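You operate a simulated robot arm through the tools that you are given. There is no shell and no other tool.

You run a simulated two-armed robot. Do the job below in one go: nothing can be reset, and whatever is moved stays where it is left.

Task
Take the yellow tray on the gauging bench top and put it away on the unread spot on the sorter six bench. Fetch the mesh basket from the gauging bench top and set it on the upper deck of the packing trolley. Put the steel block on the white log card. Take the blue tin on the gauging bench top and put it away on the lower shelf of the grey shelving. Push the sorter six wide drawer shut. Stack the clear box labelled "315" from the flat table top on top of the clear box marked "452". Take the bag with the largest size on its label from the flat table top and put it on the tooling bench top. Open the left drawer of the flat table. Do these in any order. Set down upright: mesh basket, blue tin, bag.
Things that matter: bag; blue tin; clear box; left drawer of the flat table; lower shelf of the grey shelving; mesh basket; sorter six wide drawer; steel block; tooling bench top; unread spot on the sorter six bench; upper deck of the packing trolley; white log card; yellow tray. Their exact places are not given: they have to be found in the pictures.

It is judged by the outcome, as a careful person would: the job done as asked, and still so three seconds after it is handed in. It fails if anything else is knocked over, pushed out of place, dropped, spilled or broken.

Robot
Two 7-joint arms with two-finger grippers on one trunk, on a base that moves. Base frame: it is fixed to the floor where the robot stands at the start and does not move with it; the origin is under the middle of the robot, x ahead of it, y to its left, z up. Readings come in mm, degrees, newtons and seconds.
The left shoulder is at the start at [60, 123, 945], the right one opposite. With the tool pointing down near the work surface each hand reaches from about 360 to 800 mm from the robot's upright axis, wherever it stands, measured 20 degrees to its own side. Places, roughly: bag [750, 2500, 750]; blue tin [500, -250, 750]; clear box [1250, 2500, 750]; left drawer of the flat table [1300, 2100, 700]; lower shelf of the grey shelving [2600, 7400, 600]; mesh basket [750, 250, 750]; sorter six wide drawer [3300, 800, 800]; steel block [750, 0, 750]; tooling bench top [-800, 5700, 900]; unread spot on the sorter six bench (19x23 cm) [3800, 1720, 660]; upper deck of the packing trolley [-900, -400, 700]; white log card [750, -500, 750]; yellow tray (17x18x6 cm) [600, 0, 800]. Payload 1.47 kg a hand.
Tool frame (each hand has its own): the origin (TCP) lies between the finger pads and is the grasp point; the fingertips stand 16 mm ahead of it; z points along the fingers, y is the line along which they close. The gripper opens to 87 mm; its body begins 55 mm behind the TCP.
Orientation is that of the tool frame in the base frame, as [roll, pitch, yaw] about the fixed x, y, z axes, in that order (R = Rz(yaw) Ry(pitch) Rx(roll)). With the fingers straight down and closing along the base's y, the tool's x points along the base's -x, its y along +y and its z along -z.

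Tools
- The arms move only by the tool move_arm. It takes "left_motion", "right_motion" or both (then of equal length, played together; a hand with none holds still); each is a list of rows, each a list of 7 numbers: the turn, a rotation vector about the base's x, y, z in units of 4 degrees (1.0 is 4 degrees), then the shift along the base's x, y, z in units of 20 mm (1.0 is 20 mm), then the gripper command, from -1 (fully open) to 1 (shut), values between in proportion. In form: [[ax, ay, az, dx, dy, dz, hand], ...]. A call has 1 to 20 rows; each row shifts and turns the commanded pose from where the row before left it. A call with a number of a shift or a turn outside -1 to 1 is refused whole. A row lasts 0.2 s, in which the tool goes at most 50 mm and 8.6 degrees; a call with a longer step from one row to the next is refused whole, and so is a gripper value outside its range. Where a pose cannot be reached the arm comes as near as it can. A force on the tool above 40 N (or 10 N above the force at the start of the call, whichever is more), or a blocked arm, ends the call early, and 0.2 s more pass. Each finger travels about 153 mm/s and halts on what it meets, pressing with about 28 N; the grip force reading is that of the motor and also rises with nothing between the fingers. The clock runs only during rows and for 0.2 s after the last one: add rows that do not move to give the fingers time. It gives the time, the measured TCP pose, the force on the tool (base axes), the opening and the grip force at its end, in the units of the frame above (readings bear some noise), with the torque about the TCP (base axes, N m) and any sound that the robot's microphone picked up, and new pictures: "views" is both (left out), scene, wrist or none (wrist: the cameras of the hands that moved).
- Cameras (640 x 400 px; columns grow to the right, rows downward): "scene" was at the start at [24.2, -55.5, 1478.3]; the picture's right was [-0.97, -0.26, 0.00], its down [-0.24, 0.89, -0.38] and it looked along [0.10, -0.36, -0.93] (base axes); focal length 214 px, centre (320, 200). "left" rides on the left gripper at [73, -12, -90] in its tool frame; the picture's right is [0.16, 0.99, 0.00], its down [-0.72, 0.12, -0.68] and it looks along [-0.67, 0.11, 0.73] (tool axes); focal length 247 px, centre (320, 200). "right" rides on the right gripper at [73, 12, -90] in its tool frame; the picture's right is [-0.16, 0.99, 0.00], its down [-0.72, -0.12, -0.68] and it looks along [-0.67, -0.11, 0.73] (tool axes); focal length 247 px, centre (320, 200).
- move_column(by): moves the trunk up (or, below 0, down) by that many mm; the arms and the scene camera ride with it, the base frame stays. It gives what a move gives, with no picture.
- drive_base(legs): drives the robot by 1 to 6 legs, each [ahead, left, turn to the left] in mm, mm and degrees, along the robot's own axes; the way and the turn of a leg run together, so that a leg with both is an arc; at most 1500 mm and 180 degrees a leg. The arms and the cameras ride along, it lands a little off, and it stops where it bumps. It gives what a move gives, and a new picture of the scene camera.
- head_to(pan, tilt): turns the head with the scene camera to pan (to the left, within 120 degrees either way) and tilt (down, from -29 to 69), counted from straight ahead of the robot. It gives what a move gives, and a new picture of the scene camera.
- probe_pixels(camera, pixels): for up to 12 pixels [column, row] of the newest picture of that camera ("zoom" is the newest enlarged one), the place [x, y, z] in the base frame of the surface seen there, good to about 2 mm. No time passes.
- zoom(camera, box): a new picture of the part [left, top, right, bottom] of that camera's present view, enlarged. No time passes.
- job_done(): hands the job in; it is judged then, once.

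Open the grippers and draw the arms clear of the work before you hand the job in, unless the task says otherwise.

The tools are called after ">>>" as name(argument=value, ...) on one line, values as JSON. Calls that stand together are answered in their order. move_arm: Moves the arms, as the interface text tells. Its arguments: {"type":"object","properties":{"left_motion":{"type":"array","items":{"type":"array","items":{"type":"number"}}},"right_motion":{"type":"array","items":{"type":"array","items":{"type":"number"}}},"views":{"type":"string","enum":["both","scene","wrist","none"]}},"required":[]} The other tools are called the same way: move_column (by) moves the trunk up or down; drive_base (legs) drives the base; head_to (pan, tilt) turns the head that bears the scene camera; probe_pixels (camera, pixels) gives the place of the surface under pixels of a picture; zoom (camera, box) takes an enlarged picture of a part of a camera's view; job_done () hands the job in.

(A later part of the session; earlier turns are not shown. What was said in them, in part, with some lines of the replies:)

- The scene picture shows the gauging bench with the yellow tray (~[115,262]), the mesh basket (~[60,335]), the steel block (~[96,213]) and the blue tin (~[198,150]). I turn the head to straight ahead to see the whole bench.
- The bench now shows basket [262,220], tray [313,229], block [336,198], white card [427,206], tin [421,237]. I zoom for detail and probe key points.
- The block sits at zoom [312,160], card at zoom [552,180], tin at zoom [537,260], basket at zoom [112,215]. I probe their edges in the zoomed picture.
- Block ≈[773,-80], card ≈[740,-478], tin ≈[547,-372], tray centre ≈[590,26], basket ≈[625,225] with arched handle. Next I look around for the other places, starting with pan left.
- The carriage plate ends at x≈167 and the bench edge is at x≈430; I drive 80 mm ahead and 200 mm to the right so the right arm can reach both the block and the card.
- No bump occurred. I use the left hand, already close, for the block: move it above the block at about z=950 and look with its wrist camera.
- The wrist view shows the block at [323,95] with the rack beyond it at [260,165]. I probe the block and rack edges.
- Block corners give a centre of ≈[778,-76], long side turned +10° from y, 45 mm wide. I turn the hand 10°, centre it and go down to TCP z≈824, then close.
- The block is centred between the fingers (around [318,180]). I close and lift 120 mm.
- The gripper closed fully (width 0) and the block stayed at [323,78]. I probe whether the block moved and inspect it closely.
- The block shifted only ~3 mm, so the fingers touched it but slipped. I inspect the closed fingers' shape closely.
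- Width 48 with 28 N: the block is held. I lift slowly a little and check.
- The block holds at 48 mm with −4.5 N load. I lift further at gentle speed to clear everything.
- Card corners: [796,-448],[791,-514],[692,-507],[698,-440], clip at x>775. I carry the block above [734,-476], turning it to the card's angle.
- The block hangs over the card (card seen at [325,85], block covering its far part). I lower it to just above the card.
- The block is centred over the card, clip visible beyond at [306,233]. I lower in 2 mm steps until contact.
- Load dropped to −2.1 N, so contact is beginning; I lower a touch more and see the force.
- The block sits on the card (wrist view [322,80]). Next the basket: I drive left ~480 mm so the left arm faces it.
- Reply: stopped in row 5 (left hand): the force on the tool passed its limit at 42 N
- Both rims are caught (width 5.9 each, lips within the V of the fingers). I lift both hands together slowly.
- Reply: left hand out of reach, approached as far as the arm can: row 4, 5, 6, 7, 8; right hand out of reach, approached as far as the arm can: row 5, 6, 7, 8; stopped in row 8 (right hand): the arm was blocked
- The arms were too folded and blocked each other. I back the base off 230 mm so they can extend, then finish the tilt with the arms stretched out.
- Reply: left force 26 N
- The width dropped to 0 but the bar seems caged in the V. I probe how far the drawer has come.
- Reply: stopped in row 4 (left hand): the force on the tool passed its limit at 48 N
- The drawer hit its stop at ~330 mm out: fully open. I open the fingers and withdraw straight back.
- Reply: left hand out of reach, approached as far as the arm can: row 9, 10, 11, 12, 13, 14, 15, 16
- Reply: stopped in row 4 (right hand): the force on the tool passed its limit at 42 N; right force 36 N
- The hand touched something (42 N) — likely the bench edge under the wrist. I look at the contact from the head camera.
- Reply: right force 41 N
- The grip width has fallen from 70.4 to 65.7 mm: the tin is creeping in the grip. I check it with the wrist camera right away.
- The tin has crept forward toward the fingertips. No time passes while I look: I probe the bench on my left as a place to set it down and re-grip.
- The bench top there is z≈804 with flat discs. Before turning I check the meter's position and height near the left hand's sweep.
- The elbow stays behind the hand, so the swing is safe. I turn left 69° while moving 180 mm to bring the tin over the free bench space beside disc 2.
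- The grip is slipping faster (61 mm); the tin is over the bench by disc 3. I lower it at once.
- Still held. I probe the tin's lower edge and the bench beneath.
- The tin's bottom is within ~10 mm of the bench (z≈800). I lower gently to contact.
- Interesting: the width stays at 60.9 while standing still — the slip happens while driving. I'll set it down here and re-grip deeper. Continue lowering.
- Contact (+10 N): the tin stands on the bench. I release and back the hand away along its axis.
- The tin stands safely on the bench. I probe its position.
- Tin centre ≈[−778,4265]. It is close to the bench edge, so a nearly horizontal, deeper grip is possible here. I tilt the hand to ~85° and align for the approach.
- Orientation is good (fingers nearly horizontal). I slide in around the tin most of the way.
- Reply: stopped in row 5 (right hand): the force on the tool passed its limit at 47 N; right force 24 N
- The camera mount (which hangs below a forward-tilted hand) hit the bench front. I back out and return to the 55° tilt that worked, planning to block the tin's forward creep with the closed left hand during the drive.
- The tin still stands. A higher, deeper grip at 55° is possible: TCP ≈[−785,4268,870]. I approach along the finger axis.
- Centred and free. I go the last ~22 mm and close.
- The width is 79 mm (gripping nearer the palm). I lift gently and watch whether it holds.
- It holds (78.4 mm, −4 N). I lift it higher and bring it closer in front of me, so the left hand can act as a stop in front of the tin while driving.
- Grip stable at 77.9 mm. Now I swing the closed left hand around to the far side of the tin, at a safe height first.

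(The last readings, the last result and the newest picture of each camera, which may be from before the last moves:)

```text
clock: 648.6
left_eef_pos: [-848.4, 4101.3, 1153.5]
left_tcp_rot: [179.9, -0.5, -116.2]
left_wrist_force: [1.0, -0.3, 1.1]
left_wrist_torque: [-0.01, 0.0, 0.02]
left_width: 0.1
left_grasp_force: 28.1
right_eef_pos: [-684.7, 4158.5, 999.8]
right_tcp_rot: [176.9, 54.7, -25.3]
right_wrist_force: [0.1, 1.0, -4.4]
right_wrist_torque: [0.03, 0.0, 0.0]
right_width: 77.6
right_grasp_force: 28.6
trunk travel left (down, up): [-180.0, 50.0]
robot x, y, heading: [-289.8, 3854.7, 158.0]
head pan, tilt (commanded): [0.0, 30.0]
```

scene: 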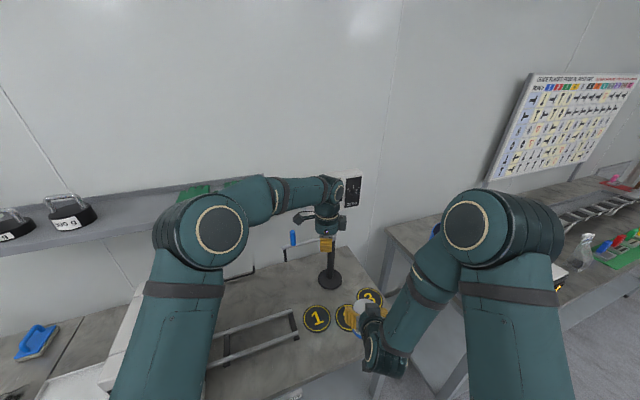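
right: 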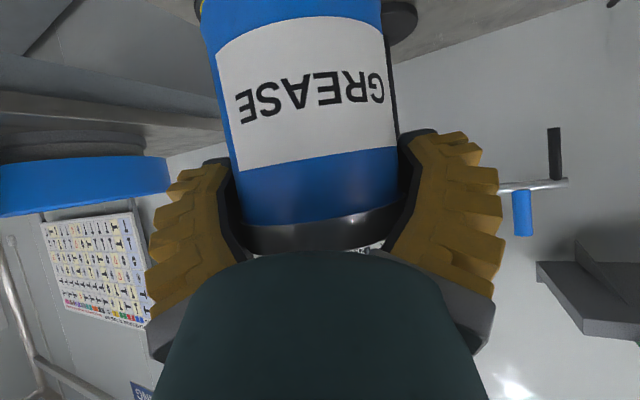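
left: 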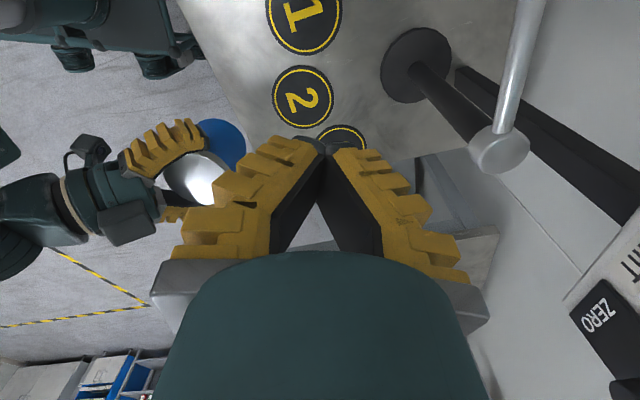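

The left hand sees the tin in the right gripper at [205,165]. I continue sideways and lower the left hand in front of the tin.

>>> move_arm(left_motion=[[0, 0, 0, 0.36, 0.9, 0, 1], [0, 0, 0, 0.36, 0.9, 0, 1], [0, 0, 0, 0.36, 0.9, 0, 1], [0, 0, 0, 0.36, 0.9, 0, 1], [0, 0, 0, 0.36, 0.9, 0, 1], [0, 0, 0, 0.3, 0.7, -0.3, 1], [0, 0, 0, 0, 0, -0.9, 1], [0, 0, 0, 0, 0, -0.95, 1], [0, 0, 0, 0, 0, -0.95, 1], [0, 0, 0, 0, 0, -0.95, 1], [0, 0, 0, 0, 0, -0.95, 1], [0, 0, 0, 0, 0, 0, 1]], views="both")

```text
clock: 651.2
left_eef_pos: [-806.3, 4200.9, 1049.8]
left_tcp_rot: [179.9, -0.5, -116.1]
left_wrist_force: [-0.2, -1.1, -0.3]
left_wrist_torque: [0.01, 0.01, 0.03]
left_width: 0.0
left_grasp_force: 28.1
right_eef_pos: [-686.1, 4157.1, 999.0]
right_tcp_rot: [177.1, 54.7, -25.3]
right_wrist_force: [0.9, 0.5, -3.9]
right_wrist_torque: [0.0, 0.01, 0.0]
right_width: 77.4
right_grasp_force: 27.8
trunk travel left (down, up): [-180.0, 50.0]
robot x, y, heading: [-289.0, 3849.2, 157.7]
head pan, tilt (commanded): [0.0, 30.0]
```

scene: 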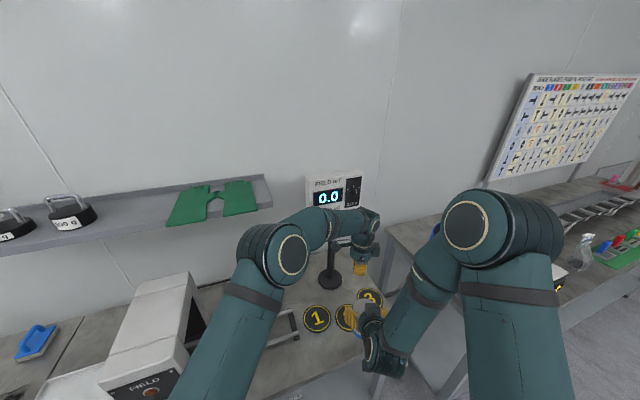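
left: 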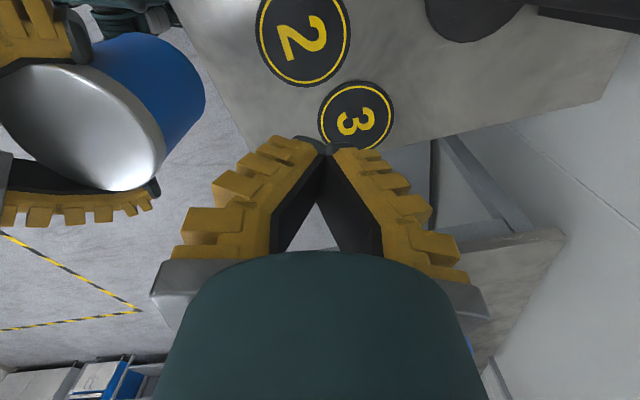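

The tin's lid is clear in the left view ([85,125]). I probe lid, body and relative positions.

>>> probe_pixels(camera="left", pixels=[[85, 125], [155, 155], [160, 175], [20, 80], [100, 80], [60, 160], [190, 90], [140, 50], [205, 95], [100, 190], [130, 185], [155, 190]])

```text
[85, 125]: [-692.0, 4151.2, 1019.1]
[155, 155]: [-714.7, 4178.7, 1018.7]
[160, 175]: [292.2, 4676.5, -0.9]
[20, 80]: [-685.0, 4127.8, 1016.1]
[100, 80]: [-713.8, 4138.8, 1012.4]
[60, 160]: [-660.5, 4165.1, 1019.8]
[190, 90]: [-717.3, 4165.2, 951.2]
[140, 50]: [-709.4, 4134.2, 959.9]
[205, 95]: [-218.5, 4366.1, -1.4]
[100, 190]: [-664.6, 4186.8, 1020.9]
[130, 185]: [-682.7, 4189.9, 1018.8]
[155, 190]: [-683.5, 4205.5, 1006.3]
```

Tin centre ≈[−684,4155]; the left hand is 96 mm in front of its surface. I lower the left hand so its body faces the tin, then close the gap.

>>> move_arm(left_motion=[[0, 0, 0, 0, 0, -0.8, 1], [0, 0, 0, 0, 0, -0.95, 1], [0, 0, 0, 0, 0, -0.95, 1], [0, 0, 0, 0, 0, -0.95, 1], [0, 0, 0, 0, 0, -0.95, 1], [0, 0, 0, 0, 0, -0.95, 1], [0, 0, 0, 0, 0, -0.95, 1], [0, 0, 0, 0, 0, -0.7, 1], [0, 0, 0, 0.4, -0.16, 0, 1], [0, 0, 0, 0.4, -0.16, 0, 1], [0, 0, 0, 0.3, -0.12, 0, 1], [0, 0, 0, 0, 0, 0, 1]], views="both")

```text
clock: 653.8
left_eef_pos: [-782.8, 4193.4, 906.3]
left_tcp_rot: [179.8, -0.5, -116.1]
left_wrist_force: [0.5, 0.1, 0.1]
left_wrist_torque: [-0.01, -0.02, 0.02]
left_width: 0.0
left_grasp_force: 28.0
right_eef_pos: [-686.8, 4157.5, 999.0]
right_tcp_rot: [177.0, 54.7, -25.3]
right_wrist_force: [0.0, 0.2, -3.1]
right_wrist_torque: [0.0, -0.01, 0.0]
right_width: 77.1
right_grasp_force: 28.2
trunk travel left (down, up): [-180.0, 50.0]
robot x, y, heading: [-289.9, 3851.6, 158.0]
head pan, tilt (commanded): [0.0, 30.0]
```

scene: 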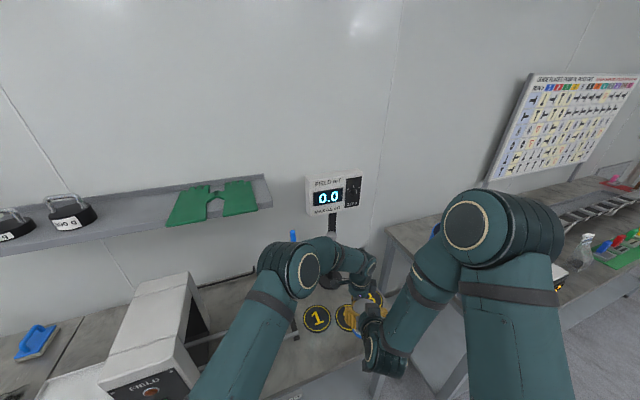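
left: 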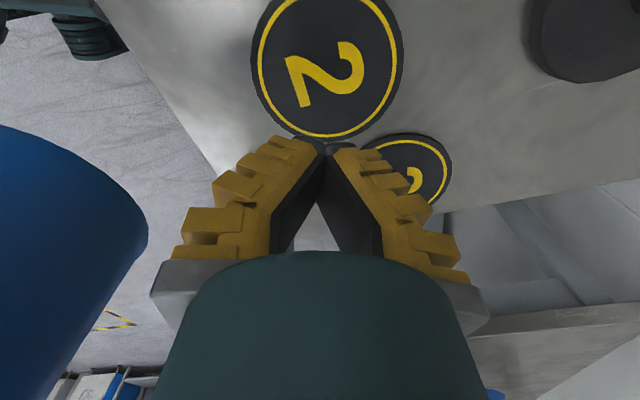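

About 18 mm gap remains. I close it in 3 mm steps, watching the left force.

>>> move_arm(left_motion=[[0, 0, 0, 0.14, -0.056, 0, 1], [0, 0, 0, 0.14, -0.056, 0, 1], [0, 0, 0, 0.14, -0.056, 0, 1], [0, 0, 0, 0.14, -0.056, 0, 1], [0, 0, 0, 0, 0, 0, 1]], views="wrist")

```text
clock: 655.0
left_eef_pos: [-772.1, 4190.4, 906.7]
left_tcp_rot: [180.0, -0.5, -116.1]
left_wrist_force: [-0.3, 0.2, 0.3]
left_wrist_torque: [0.0, 0.0, 0.02]
left_width: 0.1
left_grasp_force: 28.0
right_eef_pos: [-686.0, 4157.3, 998.3]
right_tcp_rot: [177.0, 54.7, -25.2]
right_wrist_force: [-0.5, 0.4, -4.0]
right_wrist_torque: [0.0, -0.02, 0.0]
right_width: 76.6
right_grasp_force: 27.3
trunk travel left (down, up): [-180.0, 50.0]
robot x, y, heading: [-288.3, 3848.4, 157.6]
head pan, tilt (commanded): [0.0, 30.0]
```

left: 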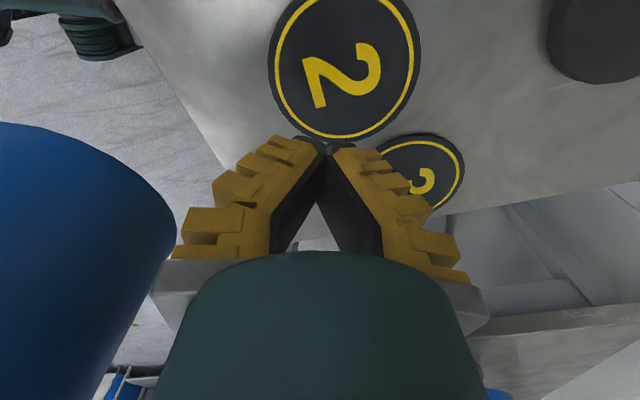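

The tin creeps slowly even when still, so the stop is worthwhile. I close the last millimetres.

>>> move_arm(left_motion=[[0, 0, 0, 0.1, -0.04, 0, 1], [0, 0, 0, 0.1, -0.04, 0, 1], [0, 0, 0, 0.08, -0.03, 0, 1]], views="none")

```text
clock: 655.8
left_eef_pos: [-767.6, 4188.6, 907.3]
left_tcp_rot: [180.0, -0.4, -116.2]
left_wrist_force: [0.2, 0.1, -0.2]
left_wrist_torque: [0.02, 0.01, 0.02]
left_width: 0.0
left_grasp_force: 27.7
right_eef_pos: [-685.9, 4157.8, 1000.1]
right_tcp_rot: [177.0, 54.6, -25.2]
right_wrist_force: [-0.2, 0.3, -4.1]
right_wrist_torque: [-0.04, 0.04, 0.01]
right_width: 76.9
right_grasp_force: 27.8
trunk travel left (down, up): [-180.0, 50.0]
robot x, y, heading: [-289.8, 3852.4, 158.1]
head pan, tilt (commanded): [0.0, 30.0]
```

>>> move_arm(left_motion=[[0, 0, 0, 0.1, -0.04, 0, 1], [0, 0, 0, 0.1, -0.04, 0, 1], [0, 0, 0, 0, 0, 0, 1]], views="wrist")

```text
clock: 656.6
left_eef_pos: [-765.0, 4185.8, 907.2]
left_tcp_rot: [179.8, -0.5, -116.2]
left_wrist_force: [-0.3, -0.3, 0.4]
left_wrist_torque: [0.01, 0.0, 0.02]
left_width: 0.1
left_grasp_force: 28.1
right_eef_pos: [-685.7, 4156.8, 999.4]
right_tcp_rot: [177.1, 54.7, -25.3]
right_wrist_force: [0.3, 0.0, -2.8]
right_wrist_torque: [-0.02, 0.0, 0.0]
right_width: 76.6
right_grasp_force: 29.0
trunk travel left (down, up): [-180.0, 50.0]
robot x, y, heading: [-290.8, 3848.2, 157.9]
head pan, tilt (commanded): [0.0, 30.0]
```

left: 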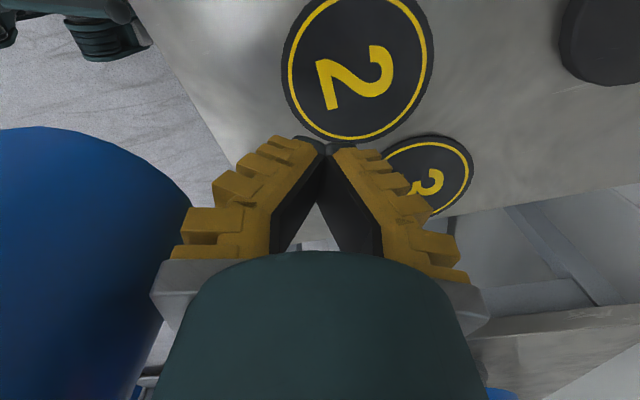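

>>> move_arm(left_motion=[[0, 0, 0, 0.09, -0.037, 0, 1], [0, 0, 0, 0.09, -0.037, 0, 1], [0, 0, 0, 0, 0, 0, 1]], views="none")

```text
clock: 657.4
left_eef_pos: [-759.3, 4184.4, 907.7]
left_tcp_rot: [-180.0, -0.5, -116.2]
left_wrist_force: [0.3, 0.8, -0.7]
left_wrist_torque: [0.0, 0.01, -0.01]
left_width: 0.1
left_grasp_force: 28.1
right_eef_pos: [-685.8, 4158.0, 998.9]
right_tcp_rot: [177.1, 54.8, -25.3]
right_wrist_force: [0.0, -0.7, -4.2]
right_wrist_torque: [0.03, -0.03, 0.0]
right_width: 77.2
right_grasp_force: 28.2
trunk travel left (down, up): [-180.0, 50.0]
robot x, y, heading: [-288.6, 3851.0, 157.9]
head pan, tilt (commanded): [0.0, 30.0]
```

>>> move_arm(left_motion=[[0, 0, 0, 0.1, -0.04, 0, 1], [0, 0, 0, 0.1, -0.04, 0, 1], [0, 0, 0, 0, 0, 0, 1]], views="wrist")

```text
clock: 658.2
left_eef_pos: [-756.7, 4182.3, 907.4]
left_tcp_rot: [179.9, -0.5, -116.1]
left_wrist_force: [-2.6, 0.2, -0.1]
left_wrist_torque: [-0.04, -0.02, 0.05]
left_width: 0.0
left_grasp_force: 28.0
right_eef_pos: [-686.2, 4156.0, 998.5]
right_tcp_rot: [176.9, 54.6, -25.2]
right_wrist_force: [1.1, -0.7, -2.5]
right_wrist_torque: [-0.07, -0.01, -0.02]
right_width: 76.5
right_grasp_force: 27.8
trunk travel left (down, up): [-180.0, 50.0]
robot x, y, heading: [-290.0, 3855.1, 158.0]
head pan, tilt (commanded): [0.0, 30.0]
```

left: 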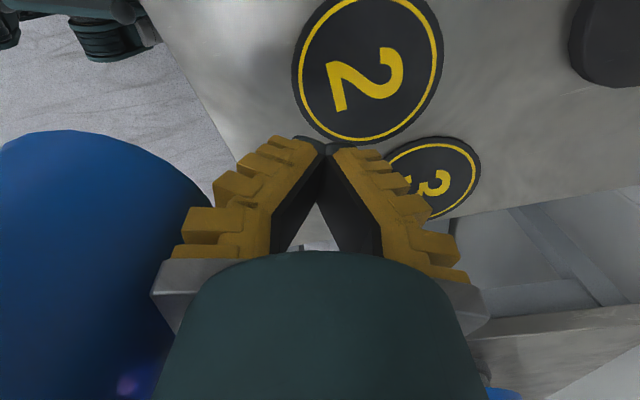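

Contact (−2.6 N). I add about 1 mm of preload and then make the first small drive: turning toward heading 90.

>>> move_arm(left_motion=[[0, 0, 0, 0.045, -0.018, 0, 1], [0, 0, 0, 0, 0, 0, 1]], views="none")

```text
clock: 658.8
left_eef_pos: [-756.7, 4183.2, 906.9]
left_tcp_rot: [179.9, -0.5, -116.1]
left_wrist_force: [-4.3, 2.8, -3.0]
left_wrist_torque: [-0.07, -0.15, 0.08]
left_width: 0.4
left_grasp_force: 27.7
right_eef_pos: [-685.9, 4156.6, 998.5]
right_tcp_rot: [177.0, 54.6, -25.3]
right_wrist_force: [5.0, -1.8, -2.0]
right_wrist_torque: [-0.12, -0.2, -0.07]
right_width: 76.6
right_grasp_force: 27.9
trunk travel left (down, up): [-180.0, 50.0]
robot x, y, heading: [-289.4, 3855.1, 158.1]
head pan, tilt (commanded): [0.0, 30.0]
```

Preload ≈5 N both sides. I turn right 68° in place and check the grip.

>>> drive_base(legs=[[0, 0, -68]])

```text
clock: 662.1
left_eef_pos: [-163.5, 4409.7, 907.1]
left_tcp_rot: [179.9, -0.5, 176.4]
left_wrist_force: [-0.8, 8.6, -0.9]
left_wrist_torque: [-0.31, -0.04, 0.06]
left_width: 0.0
left_grasp_force: 27.3
right_eef_pos: [-159.7, 4336.1, 997.9]
right_tcp_rot: [177.0, 54.7, -92.8]
right_wrist_force: [0.5, -8.2, -3.1]
right_wrist_torque: [-0.41, -0.04, -0.12]
right_width: 76.0
right_grasp_force: 28.2
trunk travel left (down, up): [-180.0, 50.0]
robot x, y, heading: [-288.7, 3854.4, 90.4]
head pan, tilt (commanded): [0.0, 30.0]
```

scene: 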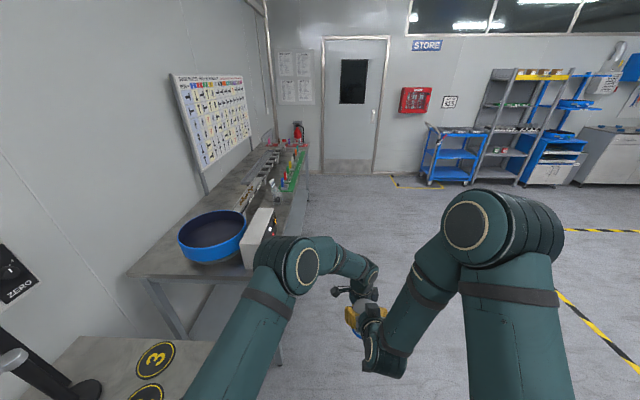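

The stop works (8 N preload, width 76.0). I drive ahead 1450 mm with 300 mm to the right.

>>> drive_base(legs=[[0, -300, 0], [1450, 0, 0]])

```text
clock: 672.1
left_eef_pos: [122.9, 5851.0, 907.3]
left_tcp_rot: [180.0, -0.5, 176.6]
left_wrist_force: [0.3, 5.1, -1.7]
left_wrist_torque: [-0.2, 0.03, 0.06]
left_width: 0.0
left_grasp_force: 27.8
right_eef_pos: [126.3, 5777.4, 997.6]
right_tcp_rot: [177.1, 54.6, -92.5]
right_wrist_force: [-0.5, -5.3, -2.5]
right_wrist_torque: [-0.21, -0.02, -0.05]
right_width: 75.1
right_grasp_force: 28.0
trunk travel left (down, up): [-180.0, 50.0]
robot x, y, heading: [1.3, 5291.5, 90.4]
head pan, tilt (commanded): [0.0, 30.0]
```

scene: 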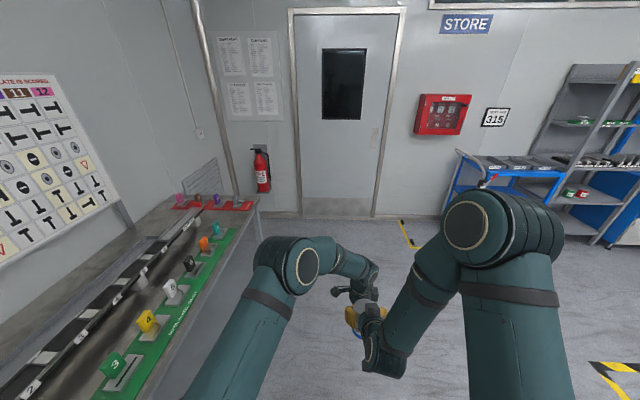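

Still firm (75.1 mm). I strafe right 2500 mm toward the shelving.

>>> drive_base(legs=[[0, -1300, 0], [0, -1200, 0]])

>>> head_to(pan=0, tilt=20)

```text
clock: 694.5
left_eef_pos: [2638.9, 5960.8, 906.5]
left_tcp_rot: [179.9, -0.5, 178.9]
left_wrist_force: [0.6, 3.2, -0.2]
left_wrist_torque: [-0.13, 0.0, 0.07]
left_width: 0.0
left_grasp_force: 27.9
right_eef_pos: [2647.0, 5887.3, 999.5]
right_tcp_rot: [177.0, 54.6, -90.2]
right_wrist_force: [0.6, -3.6, -3.0]
right_wrist_torque: [-0.17, 0.01, -0.04]
right_width: 74.7
right_grasp_force: 28.0
trunk travel left (down, up): [-180.0, 50.0]
robot x, y, heading: [2540.3, 5397.4, 93.1]
head pan, tilt (commanded): [0.0, 30.0]
```

scene: 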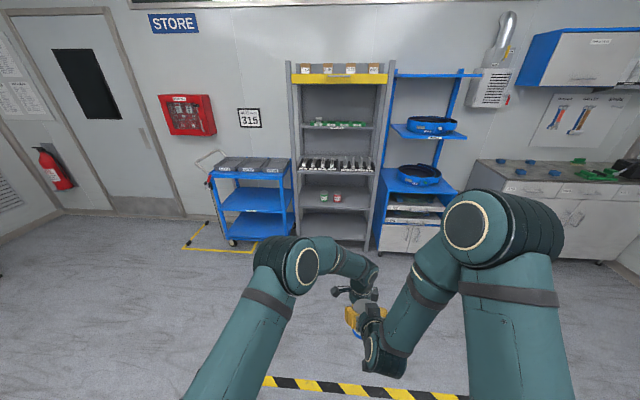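

```text
clock: 695.2
left_eef_pos: [2639.1, 5961.5, 909.0]
left_tcp_rot: [179.9, -0.5, 178.8]
left_wrist_force: [0.3, 1.4, 0.3]
left_wrist_torque: [-0.11, 0.01, 0.02]
left_width: 0.1
left_grasp_force: 27.9
right_eef_pos: [2646.9, 5887.3, 998.4]
right_tcp_rot: [177.0, 54.6, -90.2]
right_wrist_force: [-0.3, -1.5, -4.1]
right_wrist_torque: [-0.11, 0.0, 0.0]
right_width: 74.3
right_grasp_force: 28.1
trunk travel left (down, up): [-180.0, 50.0]
robot x, y, heading: [2535.0, 5402.9, 92.9]
head pan, tilt (commanded): [0.0, 20.0]
```

scene: 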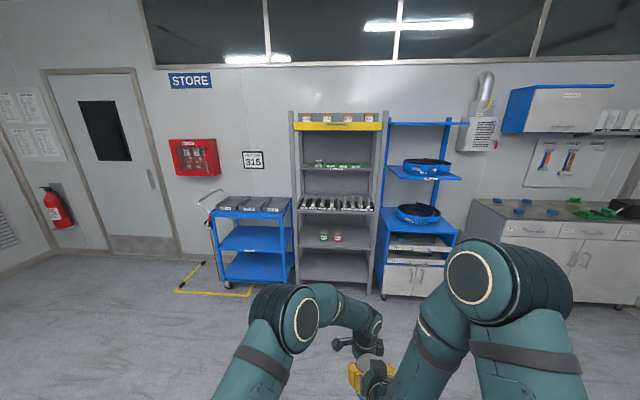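

The grey shelving stands straight ahead ([335,200]). I zoom and probe the lower shelf with the green and red tins.

>>> zoom(camera="scene", box=[280, 170, 400, 300])

>>> probe_pixels(camera="scene", pixels=[[323, 235], [338, 236], [355, 246], [330, 250], [305, 246], [330, 213], [330, 208], [335, 280], [297, 260], [372, 260], [350, 240], [230, 245]])

```text
3.08 times, centred on (340, 235) of scene
```

zoom: 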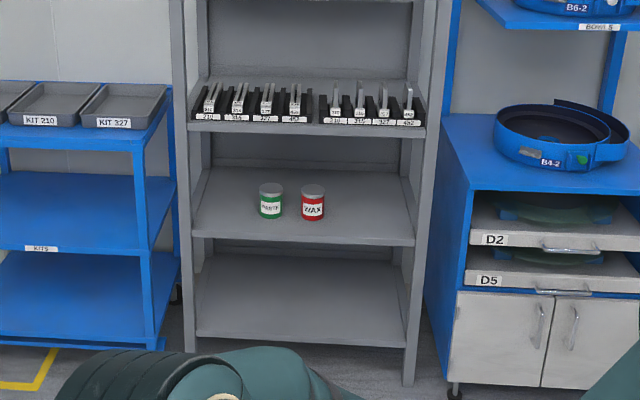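

```text
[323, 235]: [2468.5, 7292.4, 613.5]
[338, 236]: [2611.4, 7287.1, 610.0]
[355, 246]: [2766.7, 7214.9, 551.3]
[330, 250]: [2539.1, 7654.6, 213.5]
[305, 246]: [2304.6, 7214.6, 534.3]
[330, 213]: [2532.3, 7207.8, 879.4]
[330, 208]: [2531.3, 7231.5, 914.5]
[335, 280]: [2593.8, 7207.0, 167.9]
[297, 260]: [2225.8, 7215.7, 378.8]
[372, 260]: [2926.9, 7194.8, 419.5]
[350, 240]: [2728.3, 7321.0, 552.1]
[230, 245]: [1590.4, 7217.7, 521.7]
```

Lower shelf: surface z≈552, front edge y≈7212, green tin at x≈2468, red at x≈2611; free space around x≈2755. I align the heading and drive toward it, stopping while the left hand is still clear of the shelving.

>>> drive_base(legs=[[0, -85, -3], [1120, 0, 0]])

```text
clock: 702.0
left_eef_pos: [2718.0, 7092.3, 907.9]
left_tcp_rot: [179.8, -0.5, 177.9]
left_wrist_force: [0.1, 3.7, -1.1]
left_wrist_torque: [-0.11, -0.02, 0.04]
left_width: 0.0
left_grasp_force: 27.9
right_eef_pos: [2722.1, 7018.8, 998.5]
right_tcp_rot: [176.9, 54.5, -91.3]
right_wrist_force: [-0.4, -2.0, -2.7]
right_wrist_torque: [-0.11, -0.02, -0.04]
right_width: 74.3
right_grasp_force: 28.0
trunk travel left (down, up): [-180.0, 50.0]
robot x, y, heading: [2606.7, 6534.0, 92.0]
head pan, tilt (commanded): [0.0, 20.0]
```

scene: 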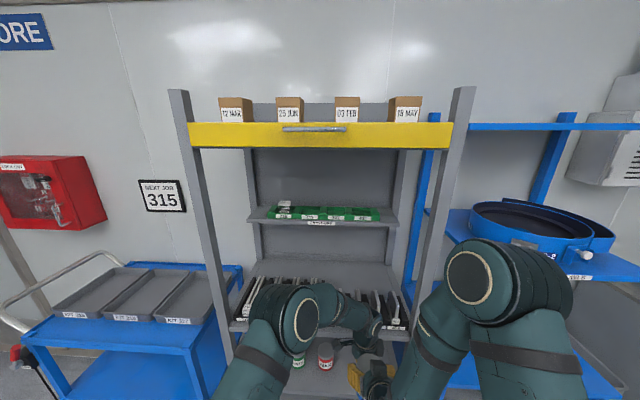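

Positioned well; width 74.3. I lower the trunk 180 mm, then take the left hand away to the left.

>>> move_column(by=-180)

>>> move_arm(left_motion=[[0, 0, 0, 0, 0.3, 0, 1], [0, 0, 0, 0, 0.5, 0, 1], [0, 0, 0, -0.6, 0.2, 0, 1], [0, 0, 0, -1, 0, 0, 1], [0, 0, 0, -1, 0, 0, 1], [0, 0, 0, -1, 0, 0, 1], [0, 0, 0, -1, -0.3, 0, 1], [0, 0, 0, -1, -0.6, 0, 1], [0, 0, 0, -1, -0.8, 0.3, 1], [0, 0, 0, -1, -1, 0.5, 1], [0, 0, 0, -1, -1, 0.6, 1], [0, 0, 0, -1, -1, 0.6, 1], [0, 0, 0, -1, -1, 0.6, 1]], views="both")

```text
clock: 704.0
left_eef_pos: [2717.0, 7092.5, 727.8]
left_tcp_rot: [179.8, -0.5, 177.8]
left_wrist_force: [0.2, 3.2, 0.9]
left_wrist_torque: [-0.18, -0.02, 0.02]
left_width: 0.3
left_grasp_force: 28.0
right_eef_pos: [2723.2, 7017.6, 819.1]
right_tcp_rot: [177.0, 54.5, -91.4]
right_wrist_force: [0.6, -2.4, -4.6]
right_wrist_torque: [-0.14, -0.04, -0.01]
right_width: 74.6
right_grasp_force: 27.9
trunk travel left (down, up): [0.0, 230.0]
robot x, y, heading: [2604.1, 6531.5, 92.1]
head pan, tilt (commanded): [0.0, 20.0]
```

```text
clock: 706.8
left_eef_pos: [2505.4, 6998.6, 781.0]
left_tcp_rot: [179.9, -0.5, 177.8]
left_wrist_force: [0.0, -0.2, 0.1]
left_wrist_torque: [-0.04, -0.01, -0.02]
left_width: 0.3
left_grasp_force: 27.5
right_eef_pos: [2722.6, 7016.4, 818.5]
right_tcp_rot: [177.1, 54.6, -91.2]
right_wrist_force: [-0.2, -0.1, -4.1]
right_wrist_torque: [-0.01, -0.01, -0.01]
right_width: 74.3
right_grasp_force: 28.0
trunk travel left (down, up): [0.0, 230.0]
robot x, y, heading: [2604.7, 6528.0, 91.9]
head pan, tilt (commanded): [0.0, 20.0]
```

scene: 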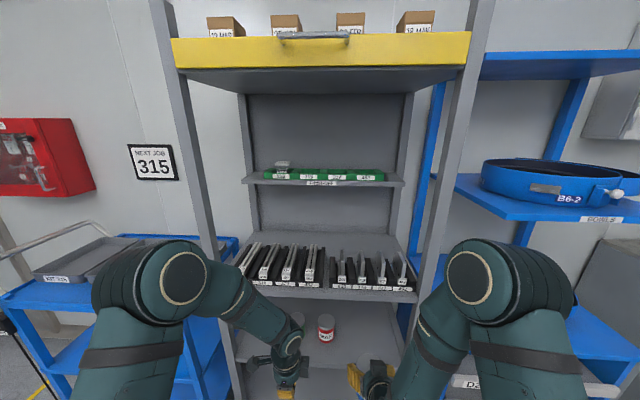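
left: 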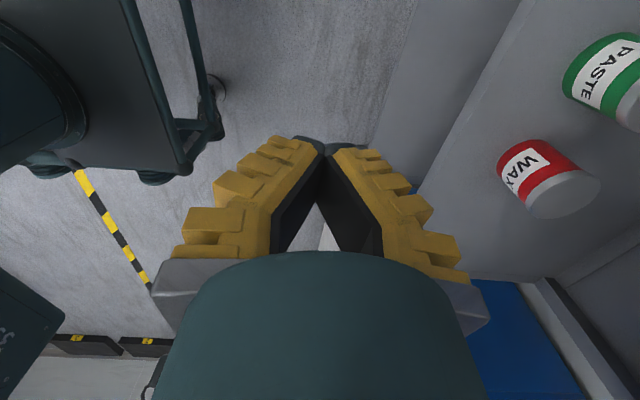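

The left hand is clear and sees the shelf with the red and green tins. I probe the shelf edge, surface, and red tin.

>>> probe_pixels(camera="left", pixels=[[535, 150], [560, 195], [590, 185], [430, 180], [480, 110], [470, 60], [500, 230], [540, 250], [600, 230], [450, 150], [530, 290]])

>>> probe_pixels(camera="scene", pixels=[[327, 335], [326, 318], [300, 320], [370, 300], [350, 385], [412, 300], [400, 330], [375, 345], [330, 293]])

```text
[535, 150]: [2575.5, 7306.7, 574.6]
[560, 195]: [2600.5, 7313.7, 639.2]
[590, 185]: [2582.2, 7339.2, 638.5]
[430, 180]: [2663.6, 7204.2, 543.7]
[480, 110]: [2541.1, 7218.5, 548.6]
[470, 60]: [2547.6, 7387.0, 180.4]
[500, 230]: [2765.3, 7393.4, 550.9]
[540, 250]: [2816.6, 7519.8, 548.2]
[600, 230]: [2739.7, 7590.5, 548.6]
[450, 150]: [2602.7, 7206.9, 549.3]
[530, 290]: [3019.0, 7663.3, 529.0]
```

```text
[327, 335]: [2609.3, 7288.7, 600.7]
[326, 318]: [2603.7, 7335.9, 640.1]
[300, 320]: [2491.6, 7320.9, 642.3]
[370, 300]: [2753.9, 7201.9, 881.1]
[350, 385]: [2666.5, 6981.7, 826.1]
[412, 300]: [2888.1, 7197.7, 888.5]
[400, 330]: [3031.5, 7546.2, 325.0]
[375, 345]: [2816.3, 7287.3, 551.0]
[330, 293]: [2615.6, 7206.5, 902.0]
```

Shelf surface z≈550, edge y≈7205, red tin centre ≈[2603,7320]. Target for the blue tin: [2745,7290]. I lower the tin to insertion height in front of the shelf.

>>> move_arm(right_motion=[[0, 0, 0, 0.1, 0, -0.5, 1], [0, 0, 0, 0.2, 0, -0.8, 1], [0, 0, 0, 0.2, 0, -0.9, 1], [0, 0, 0, 0.2, 0, -0.9, 1], [0, 0, 0, 0.2, 0, -0.9, 1], [0, 0, 0, 0.2, 0, -0.9, 1], [0, 0, 0, 0, 0, -0.8, 1], [0, 0, 0, 0, 0, -0.5, 1], [0, 0, 0, 0, 0.3, -0.2, 1]], views="both")

```text
clock: 708.8
left_eef_pos: [2505.0, 6999.0, 779.2]
left_tcp_rot: [179.9, -0.6, 177.8]
left_wrist_force: [0.4, 0.3, 0.6]
left_wrist_torque: [0.01, -0.01, 0.05]
left_width: 0.0
left_grasp_force: 28.2
right_eef_pos: [2744.4, 7024.9, 689.8]
right_tcp_rot: [177.0, 54.7, -91.3]
right_wrist_force: [-0.2, -0.6, -3.4]
right_wrist_torque: [-0.01, -0.02, -0.01]
right_width: 74.3
right_grasp_force: 27.4
trunk travel left (down, up): [0.0, 230.0]
robot x, y, heading: [2606.3, 6532.2, 92.0]
head pan, tilt (commanded): [0.0, 20.0]
```

scene: 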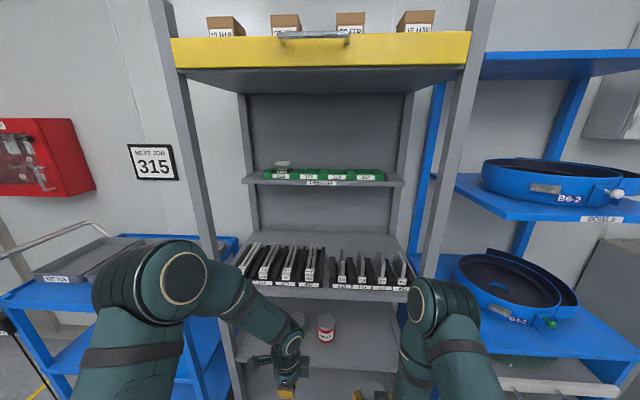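
right: 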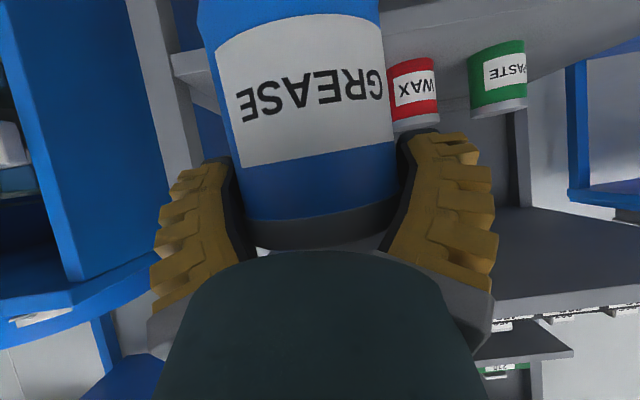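

Everything is clear. I insert halfway (+130 mm in y) and check the elbow clearance.

>>> move_arm(right_motion=[[0, 0, 0, 0, 0.5, 0, 1], [0, 0, 0, 0, 0.7, 0, 1], [0, 0, 0, 0, 0.8, 0, 1], [0, 0, 0, 0, 0.8, 0, 1], [0, 0, 0, 0, 0.8, 0, 1], [0, 0, 0, 0, 0.8, 0, 1], [0, 0, 0, 0, 0.8, 0, 1], [0, 0, 0, 0, 0.7, 0, 1], [0, 0, 0, 0, 0.5, 0, 1], [0, 0, 0, 0, 0, 0, 1]], views="both")

```text
clock: 711.0
left_eef_pos: [2505.5, 6999.6, 779.7]
left_tcp_rot: [179.9, -0.4, 177.7]
left_wrist_force: [-0.4, 0.3, 0.4]
left_wrist_torque: [-0.03, 0.01, 0.03]
left_width: 0.2
left_grasp_force: 28.2
right_eef_pos: [2743.9, 7152.8, 688.6]
right_tcp_rot: [177.1, 54.6, -91.3]
right_wrist_force: [0.3, -0.2, -3.9]
right_wrist_torque: [-0.02, 0.01, -0.03]
right_width: 74.0
right_grasp_force: 28.4
trunk travel left (down, up): [0.0, 230.0]
robot x, y, heading: [2604.1, 6532.3, 92.0]
head pan, tilt (commanded): [0.0, 20.0]
```

scene: 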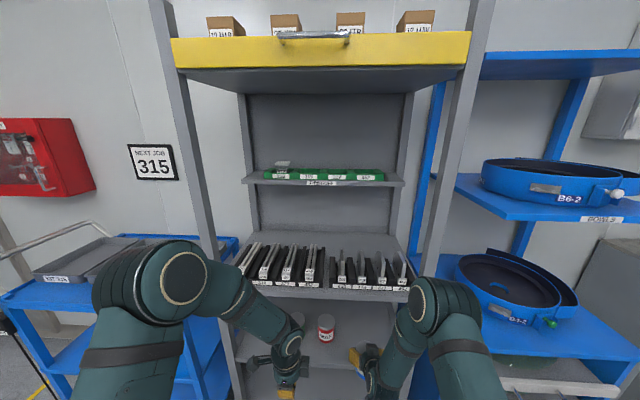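
right: 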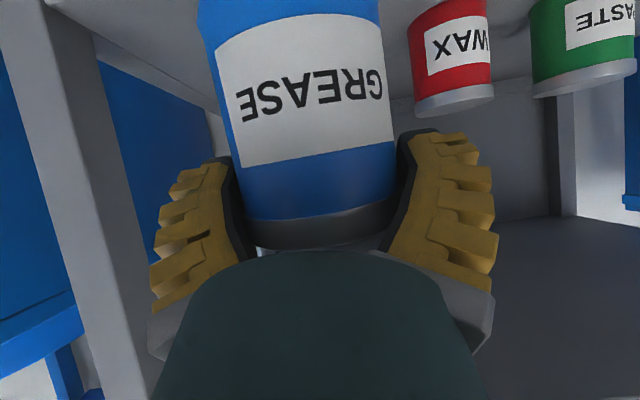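

>>> probe_pixels(camera="scene", pixels=[[425, 300], [450, 290], [470, 305], [410, 310], [400, 335], [385, 360], [360, 352]])

>>> probe_pixels(camera="right", pixels=[[455, 100], [420, 60], [470, 90], [415, 110], [100, 200], [130, 250], [210, 100]])

```text
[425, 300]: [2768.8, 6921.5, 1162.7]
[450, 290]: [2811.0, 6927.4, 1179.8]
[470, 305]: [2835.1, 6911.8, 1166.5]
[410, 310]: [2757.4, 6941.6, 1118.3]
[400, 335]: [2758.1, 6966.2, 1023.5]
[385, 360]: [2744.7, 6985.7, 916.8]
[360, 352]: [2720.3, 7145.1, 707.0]
```

```text
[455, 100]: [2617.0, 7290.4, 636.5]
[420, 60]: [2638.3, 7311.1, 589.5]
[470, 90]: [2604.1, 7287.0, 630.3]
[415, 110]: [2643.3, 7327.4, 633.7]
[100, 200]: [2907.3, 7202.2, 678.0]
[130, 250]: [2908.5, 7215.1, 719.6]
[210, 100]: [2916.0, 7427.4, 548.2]
```

Elbow is well behind the shelving front. I insert the remaining 135 mm.

>>> move_arm(right_motion=[[0, 0, 0, 0.02, 0.5, 0, 1], [0, 0, 0, 0.02, 0.7, 0, 1], [0, 0, 0, 0.02, 0.8, 0, 1], [0, 0, 0, 0.02, 0.8, 0, 1], [0, 0, 0, 0, 0.8, 0, 1], [0, 0, 0, 0, 0.8, 0, 1], [0, 0, 0, 0, 0.8, -0.2, 1], [0, 0, 0, 0, 0.7, -0.3, 1], [0, 0, 0, 0, 0.5, -0.4, 1], [0, 0, 0, 0, 0.3, -0.5, 1], [0, 0, 0, 0, 0, -0.4, 1], [0, 0, 0, 0, 0, 0, 1]], views="both")

```text
clock: 713.6
left_eef_pos: [2506.4, 6999.8, 780.8]
left_tcp_rot: [179.9, -0.5, 177.8]
left_wrist_force: [0.6, -0.2, 0.1]
left_wrist_torque: [-0.01, -0.04, 0.02]
left_width: 0.2
left_grasp_force: 28.1
right_eef_pos: [2746.0, 7285.0, 655.4]
right_tcp_rot: [177.0, 54.7, -91.3]
right_wrist_force: [0.0, -0.7, -4.5]
right_wrist_torque: [0.0, -0.01, -0.02]
right_width: 74.2
right_grasp_force: 28.1
trunk travel left (down, up): [0.0, 230.0]
robot x, y, heading: [2608.2, 6534.0, 91.9]
head pan, tilt (commanded): [0.0, 20.0]
```

scene: 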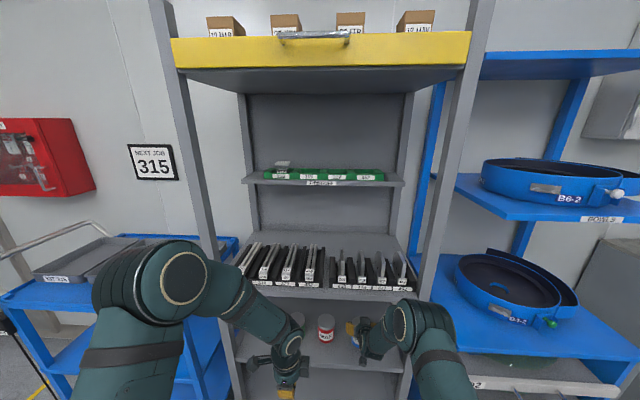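
right: 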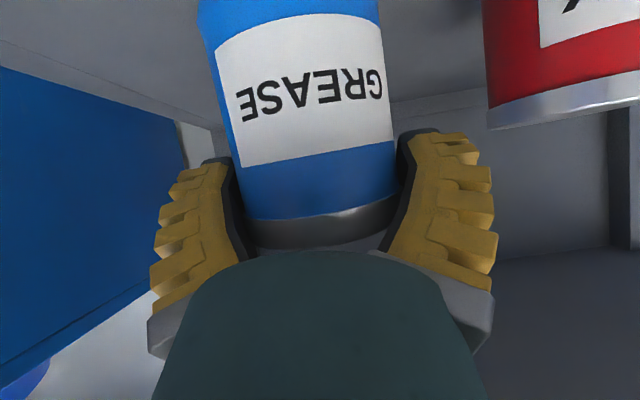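

The tin is inside, right of the red one with clearance. I lower it toward the shelf.

>>> move_arm(right_motion=[[0, 0, 0, 0, 0, -0.4, 1], [0, 0, 0, 0, 0, -0.4, 1], [0, 0, 0, 0, 0, -0.2, 1], [0, 0, 0, 0, 0, -0.15, 1], [0, 0, 0, 0, 0, -0.1, 1], [0, 0, 0, 0, 0, 0, 1]], views="wrist")

>>> probe_pixels(camera="right", pixels=[[290, 5], [290, 12], [310, 100], [215, 60], [330, 230], [240, 5], [380, 10], [420, 10], [190, 20]])

```text
clock: 715.0
left_eef_pos: [2505.0, 7000.4, 780.3]
left_tcp_rot: [179.9, -0.5, 177.7]
left_wrist_force: [0.1, -0.9, 0.4]
left_wrist_torque: [-0.05, 0.01, 0.02]
left_width: 0.1
left_grasp_force: 28.2
right_eef_pos: [2746.8, 7285.6, 628.0]
right_tcp_rot: [177.0, 54.6, -91.3]
right_wrist_force: [-0.2, 1.4, -4.2]
right_wrist_torque: [0.01, -0.01, 0.0]
right_width: 73.9
right_grasp_force: 28.8
trunk travel left (down, up): [0.0, 230.0]
robot x, y, heading: [2605.3, 6532.0, 91.8]
head pan, tilt (commanded): [0.0, 20.0]
```

right: 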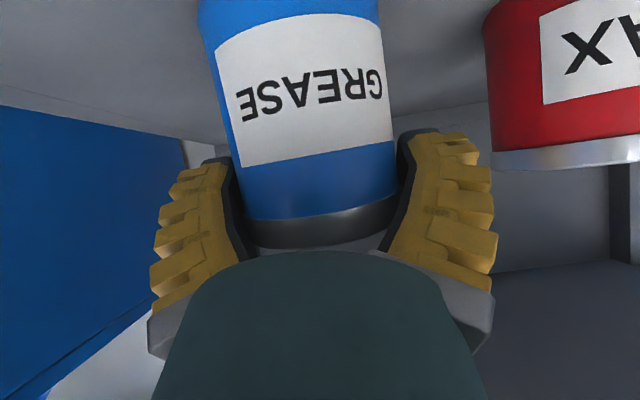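

```text
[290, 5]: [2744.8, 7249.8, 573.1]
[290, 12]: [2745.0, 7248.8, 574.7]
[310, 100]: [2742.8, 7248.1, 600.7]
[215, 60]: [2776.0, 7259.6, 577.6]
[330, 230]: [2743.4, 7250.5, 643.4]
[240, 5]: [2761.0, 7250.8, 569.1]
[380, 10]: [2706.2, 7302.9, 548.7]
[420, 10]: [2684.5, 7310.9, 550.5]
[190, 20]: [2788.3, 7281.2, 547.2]
```

Lid at z≈645, so the bottom is ≈8 mm above the shelf (549). I lower in small steps to contact.

>>> move_arm(right_motion=[[0, 0, 0, 0, 0, -0.12, 1], [0, 0, 0, 0, 0, -0.12, 1], [0, 0, 0, 0, 0, -0.08, 1], [0, 0, 0, 0, 0, 0, 1]], views="none")

```text
clock: 716.0
left_eef_pos: [2506.0, 6999.3, 779.6]
left_tcp_rot: [179.8, -0.5, 177.8]
left_wrist_force: [-0.8, 0.1, 0.3]
left_wrist_torque: [0.01, 0.0, 0.05]
left_width: 0.0
left_grasp_force: 27.6
right_eef_pos: [2746.2, 7285.1, 624.9]
right_tcp_rot: [177.1, 54.8, -91.3]
right_wrist_force: [1.1, -0.8, 4.3]
right_wrist_torque: [0.22, 0.0, 0.01]
right_width: 74.3
right_grasp_force: 28.0
trunk travel left (down, up): [0.0, 230.0]
robot x, y, heading: [2603.9, 6530.5, 92.0]
head pan, tilt (commanded): [0.0, 20.0]
```

Contact with the shelf (+4.3 N). I open the fingers and withdraw along the hand's axis.

>>> move_arm(right_motion=[[0, 0, 0, 0, 0, -0.03, 1], [0, 0, 0, 0, 0, 0, -0.6], [0, 0, 0, 0, 0, 0, -1], [0, 0, 0, 0, 0, 0, -1], [0, 0, 0, 0, -0.25, 0.17, -1], [0, 0, 0, 0, -0.4, 0.28, -1], [0, 0, 0, 0, -0.5, 0.35, -1], [0, 0, 0, 0, -0.5, 0.35, -1], [0, 0, 0, 0, -0.6, 0.4, -1], [0, 0, 0, 0, -0.7, 0.3, -1], [0, 0, 0, 0, -0.8, 0, -1], [0, 0, 0, 0, -0.8, 0, -1], [0, 0, 0, 0, -0.8, 0, -1], [0, 0, 0, 0, 0, 0, -1]], views="both")

```text
clock: 719.0
left_eef_pos: [2505.0, 7000.5, 780.0]
left_tcp_rot: [179.9, -0.4, 177.7]
left_wrist_force: [0.2, -0.2, 0.9]
left_wrist_torque: [-0.01, 0.03, -0.03]
left_width: 0.0
left_grasp_force: 28.6
right_eef_pos: [2747.4, 7177.5, 659.8]
right_tcp_rot: [177.1, 54.6, -91.3]
right_wrist_force: [0.4, -0.4, 0.4]
right_wrist_torque: [0.0, -0.02, 0.01]
right_width: 86.7
right_grasp_force: 0.1
trunk travel left (down, up): [0.0, 230.0]
robot x, y, heading: [2604.4, 6529.5, 92.1]
head pan, tilt (commanded): [0.0, 20.0]
```

scene: 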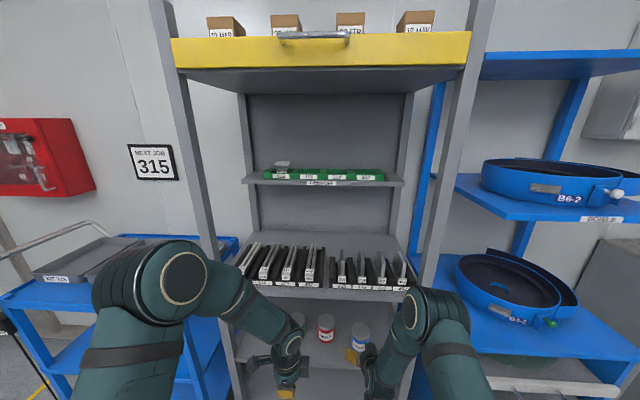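
right: 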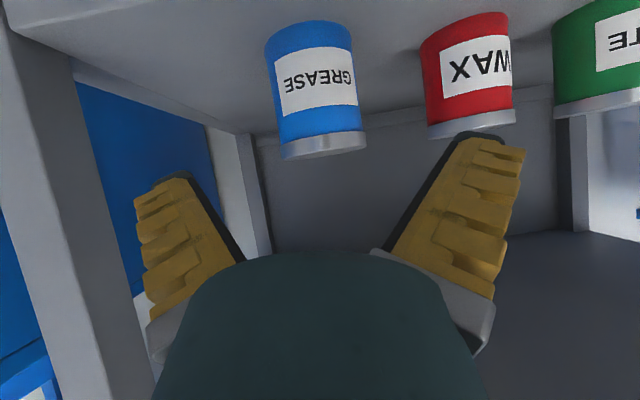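

The blue tin stands on the lower shelf beside the red and green ones. I withdraw by driving back and verify.

>>> drive_base(legs=[[-500, 0, 0]])

>>> zoom(camera="scene", box=[230, 200, 430, 340])

```text
clock: 721.9
left_eef_pos: [2520.8, 6501.8, 781.1]
left_tcp_rot: [179.8, -0.6, 178.3]
left_wrist_force: [0.0, 0.6, -0.5]
left_wrist_torque: [-0.01, -0.01, 0.0]
left_width: 0.0
left_grasp_force: 28.2
right_eef_pos: [2759.8, 6683.9, 658.5]
right_tcp_rot: [177.1, 54.6, -90.8]
right_wrist_force: [0.2, -0.3, -0.3]
right_wrist_torque: [-0.01, -0.06, 0.0]
right_width: 87.2
right_grasp_force: 0.1
trunk travel left (down, up): [0.0, 230.0]
robot x, y, heading: [2623.2, 6037.9, 92.3]
head pan, tilt (commanded): [0.0, 20.0]
```

scene: 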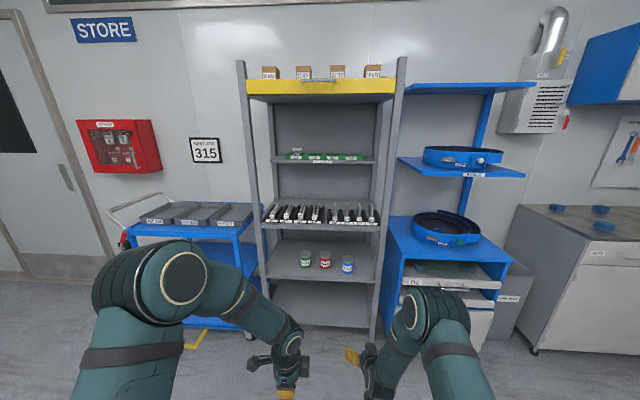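

```text
2.86 times, centred on (330, 270) of scene
```

zoom: 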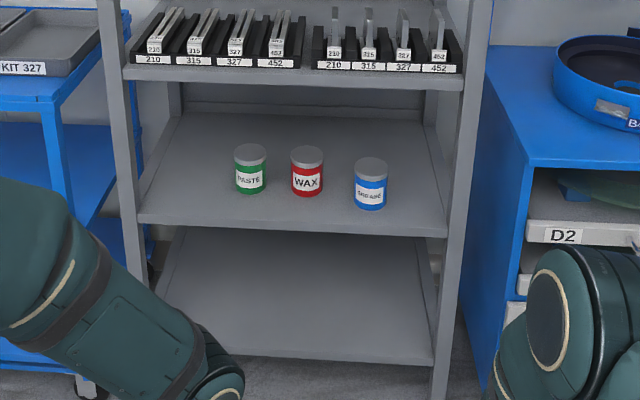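

All jobs are done: the tin stands upright beside the others. I open the left gripper and raise both hands clear before handing in.

>>> move_arm(left_motion=[[0, 0, 0, 0, 0, 0.5, -1], [0, 0, 0, 0, -0.3, 0.8, -1], [0, 0, 0, 0, -0.3, 0.8, -1], [0, 0, 0, 0, 0, 0.5, -1], [0, 0, 0, 0, 0, 0, -1]], right_motion=[[0, 0, 0, 0, 0, 0.5, -1], [0, 0, 0, 0, -0.3, 0.8, -1], [0, 0, 0, 0, -0.3, 0.8, -1], [0, 0, 0, 0, 0, 0.5, -1], [0, 0, 0, 0, 0, 0, -1]], views="scene")

>>> head_to(pan=115, tilt=12)

```text
clock: 723.1
left_eef_pos: [2521.6, 6491.6, 832.3]
left_tcp_rot: [179.9, -0.5, 178.2]
left_wrist_force: [-0.4, 0.5, -0.1]
left_wrist_torque: [0.02, 0.03, 0.01]
left_width: 87.1
left_grasp_force: 0.0
right_eef_pos: [2759.5, 6671.0, 711.6]
right_tcp_rot: [177.0, 54.7, -90.8]
right_wrist_force: [0.3, -0.2, -0.3]
right_wrist_torque: [0.02, -0.01, -0.01]
right_width: 86.9
right_grasp_force: 0.1
trunk travel left (down, up): [0.0, 230.0]
robot x, y, heading: [2629.0, 6039.2, 92.3]
head pan, tilt (commanded): [0.0, 20.0]
```

scene: 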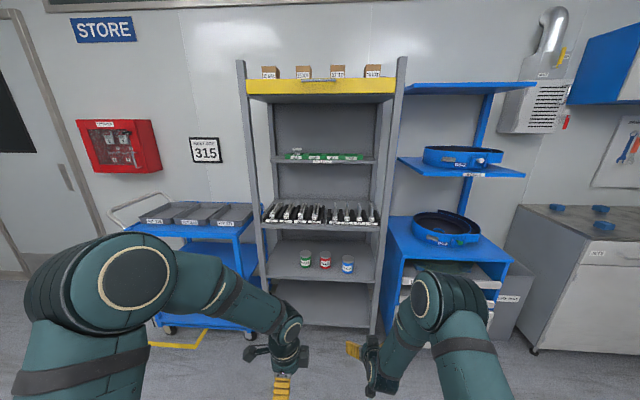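

```text
clock: 725.1
left_eef_pos: [2521.9, 6491.4, 833.6]
left_tcp_rot: [179.9, -0.5, 178.3]
left_wrist_force: [-0.4, 0.2, -1.0]
left_wrist_torque: [0.0, 0.0, 0.0]
left_width: 87.3
left_grasp_force: 0.0
right_eef_pos: [2760.0, 6670.7, 712.5]
right_tcp_rot: [177.0, 54.6, -90.8]
right_wrist_force: [0.1, -0.5, -0.1]
right_wrist_torque: [0.0, 0.0, 0.0]
right_width: 86.9
right_grasp_force: 0.0
trunk travel left (down, up): [0.0, 230.0]
robot x, y, heading: [2620.3, 6036.9, 92.1]
head pan, tilt (commanded): [115.0, 12.0]
```

scene: 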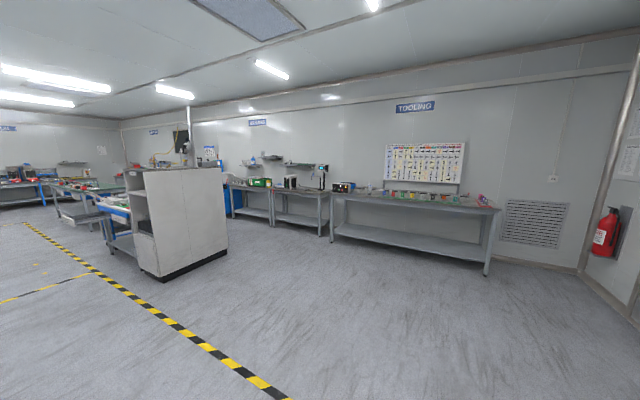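

>>> zoom(camera="scene", box=[320, 150, 400, 210])

>>> zoom(camera="scene", box=[40, 150, 200, 270])

```text
6.67 times, centred on (360, 180) of scene
```

zoom: 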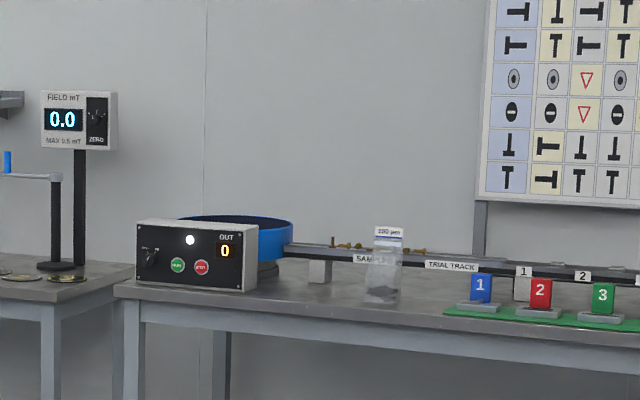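

```text
3.33 times, centred on (120, 210) of scene
```

zoom: 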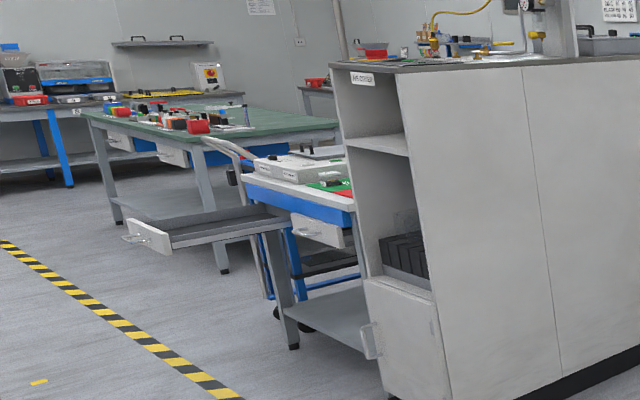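

The bag stands upright on the tooling bench and the left drawer is still wide open. Grippers are open and the arms are clear, so I hand the job in.

>>> job_done()

```text
The job is handed in.
```

I finished all eight jobs and handed the work in. Each result was checked in the pictures when it was done; I don't have the verdict.

- **Yellow tray:** on the UNREAD spot of the sorter six bench. The rim sits inside both lines, 6 mm from one and 17 mm from the other, and no bolts were seen to spill.
- **Mesh basket:** upright on the upper deck of the packing trolley.
- **Steel block:** on the white log card, clear of the clip.
- **Blue tin:** upright on the lower shelf of the grey shelving, to the right of the red WAX tin.
- **Sorter six wide drawer:** pushed shut until it reached its stop.
- **Clear box 315:** stacked on box 452, aligned to within a few millimetres.
- **Bag:** the 150 µm bag (the others were 50 and 100 µm) is upright on the tooling bench top.
- **Left drawer of the flat table:** pulled fully open, about 330 mm. It was still open when I last looked.

**Contacts and one slip:**
- The hand touched a bench edge twice, at about 42 N on the gauging bench and 47 N on the bench with the numbered discs. I saw nothing knocked over or shifted by it.
- The tin slipped in the grip on the way. I set it down beside the numbered discs, gripped it again and finished the trip with the other hand blocking it.
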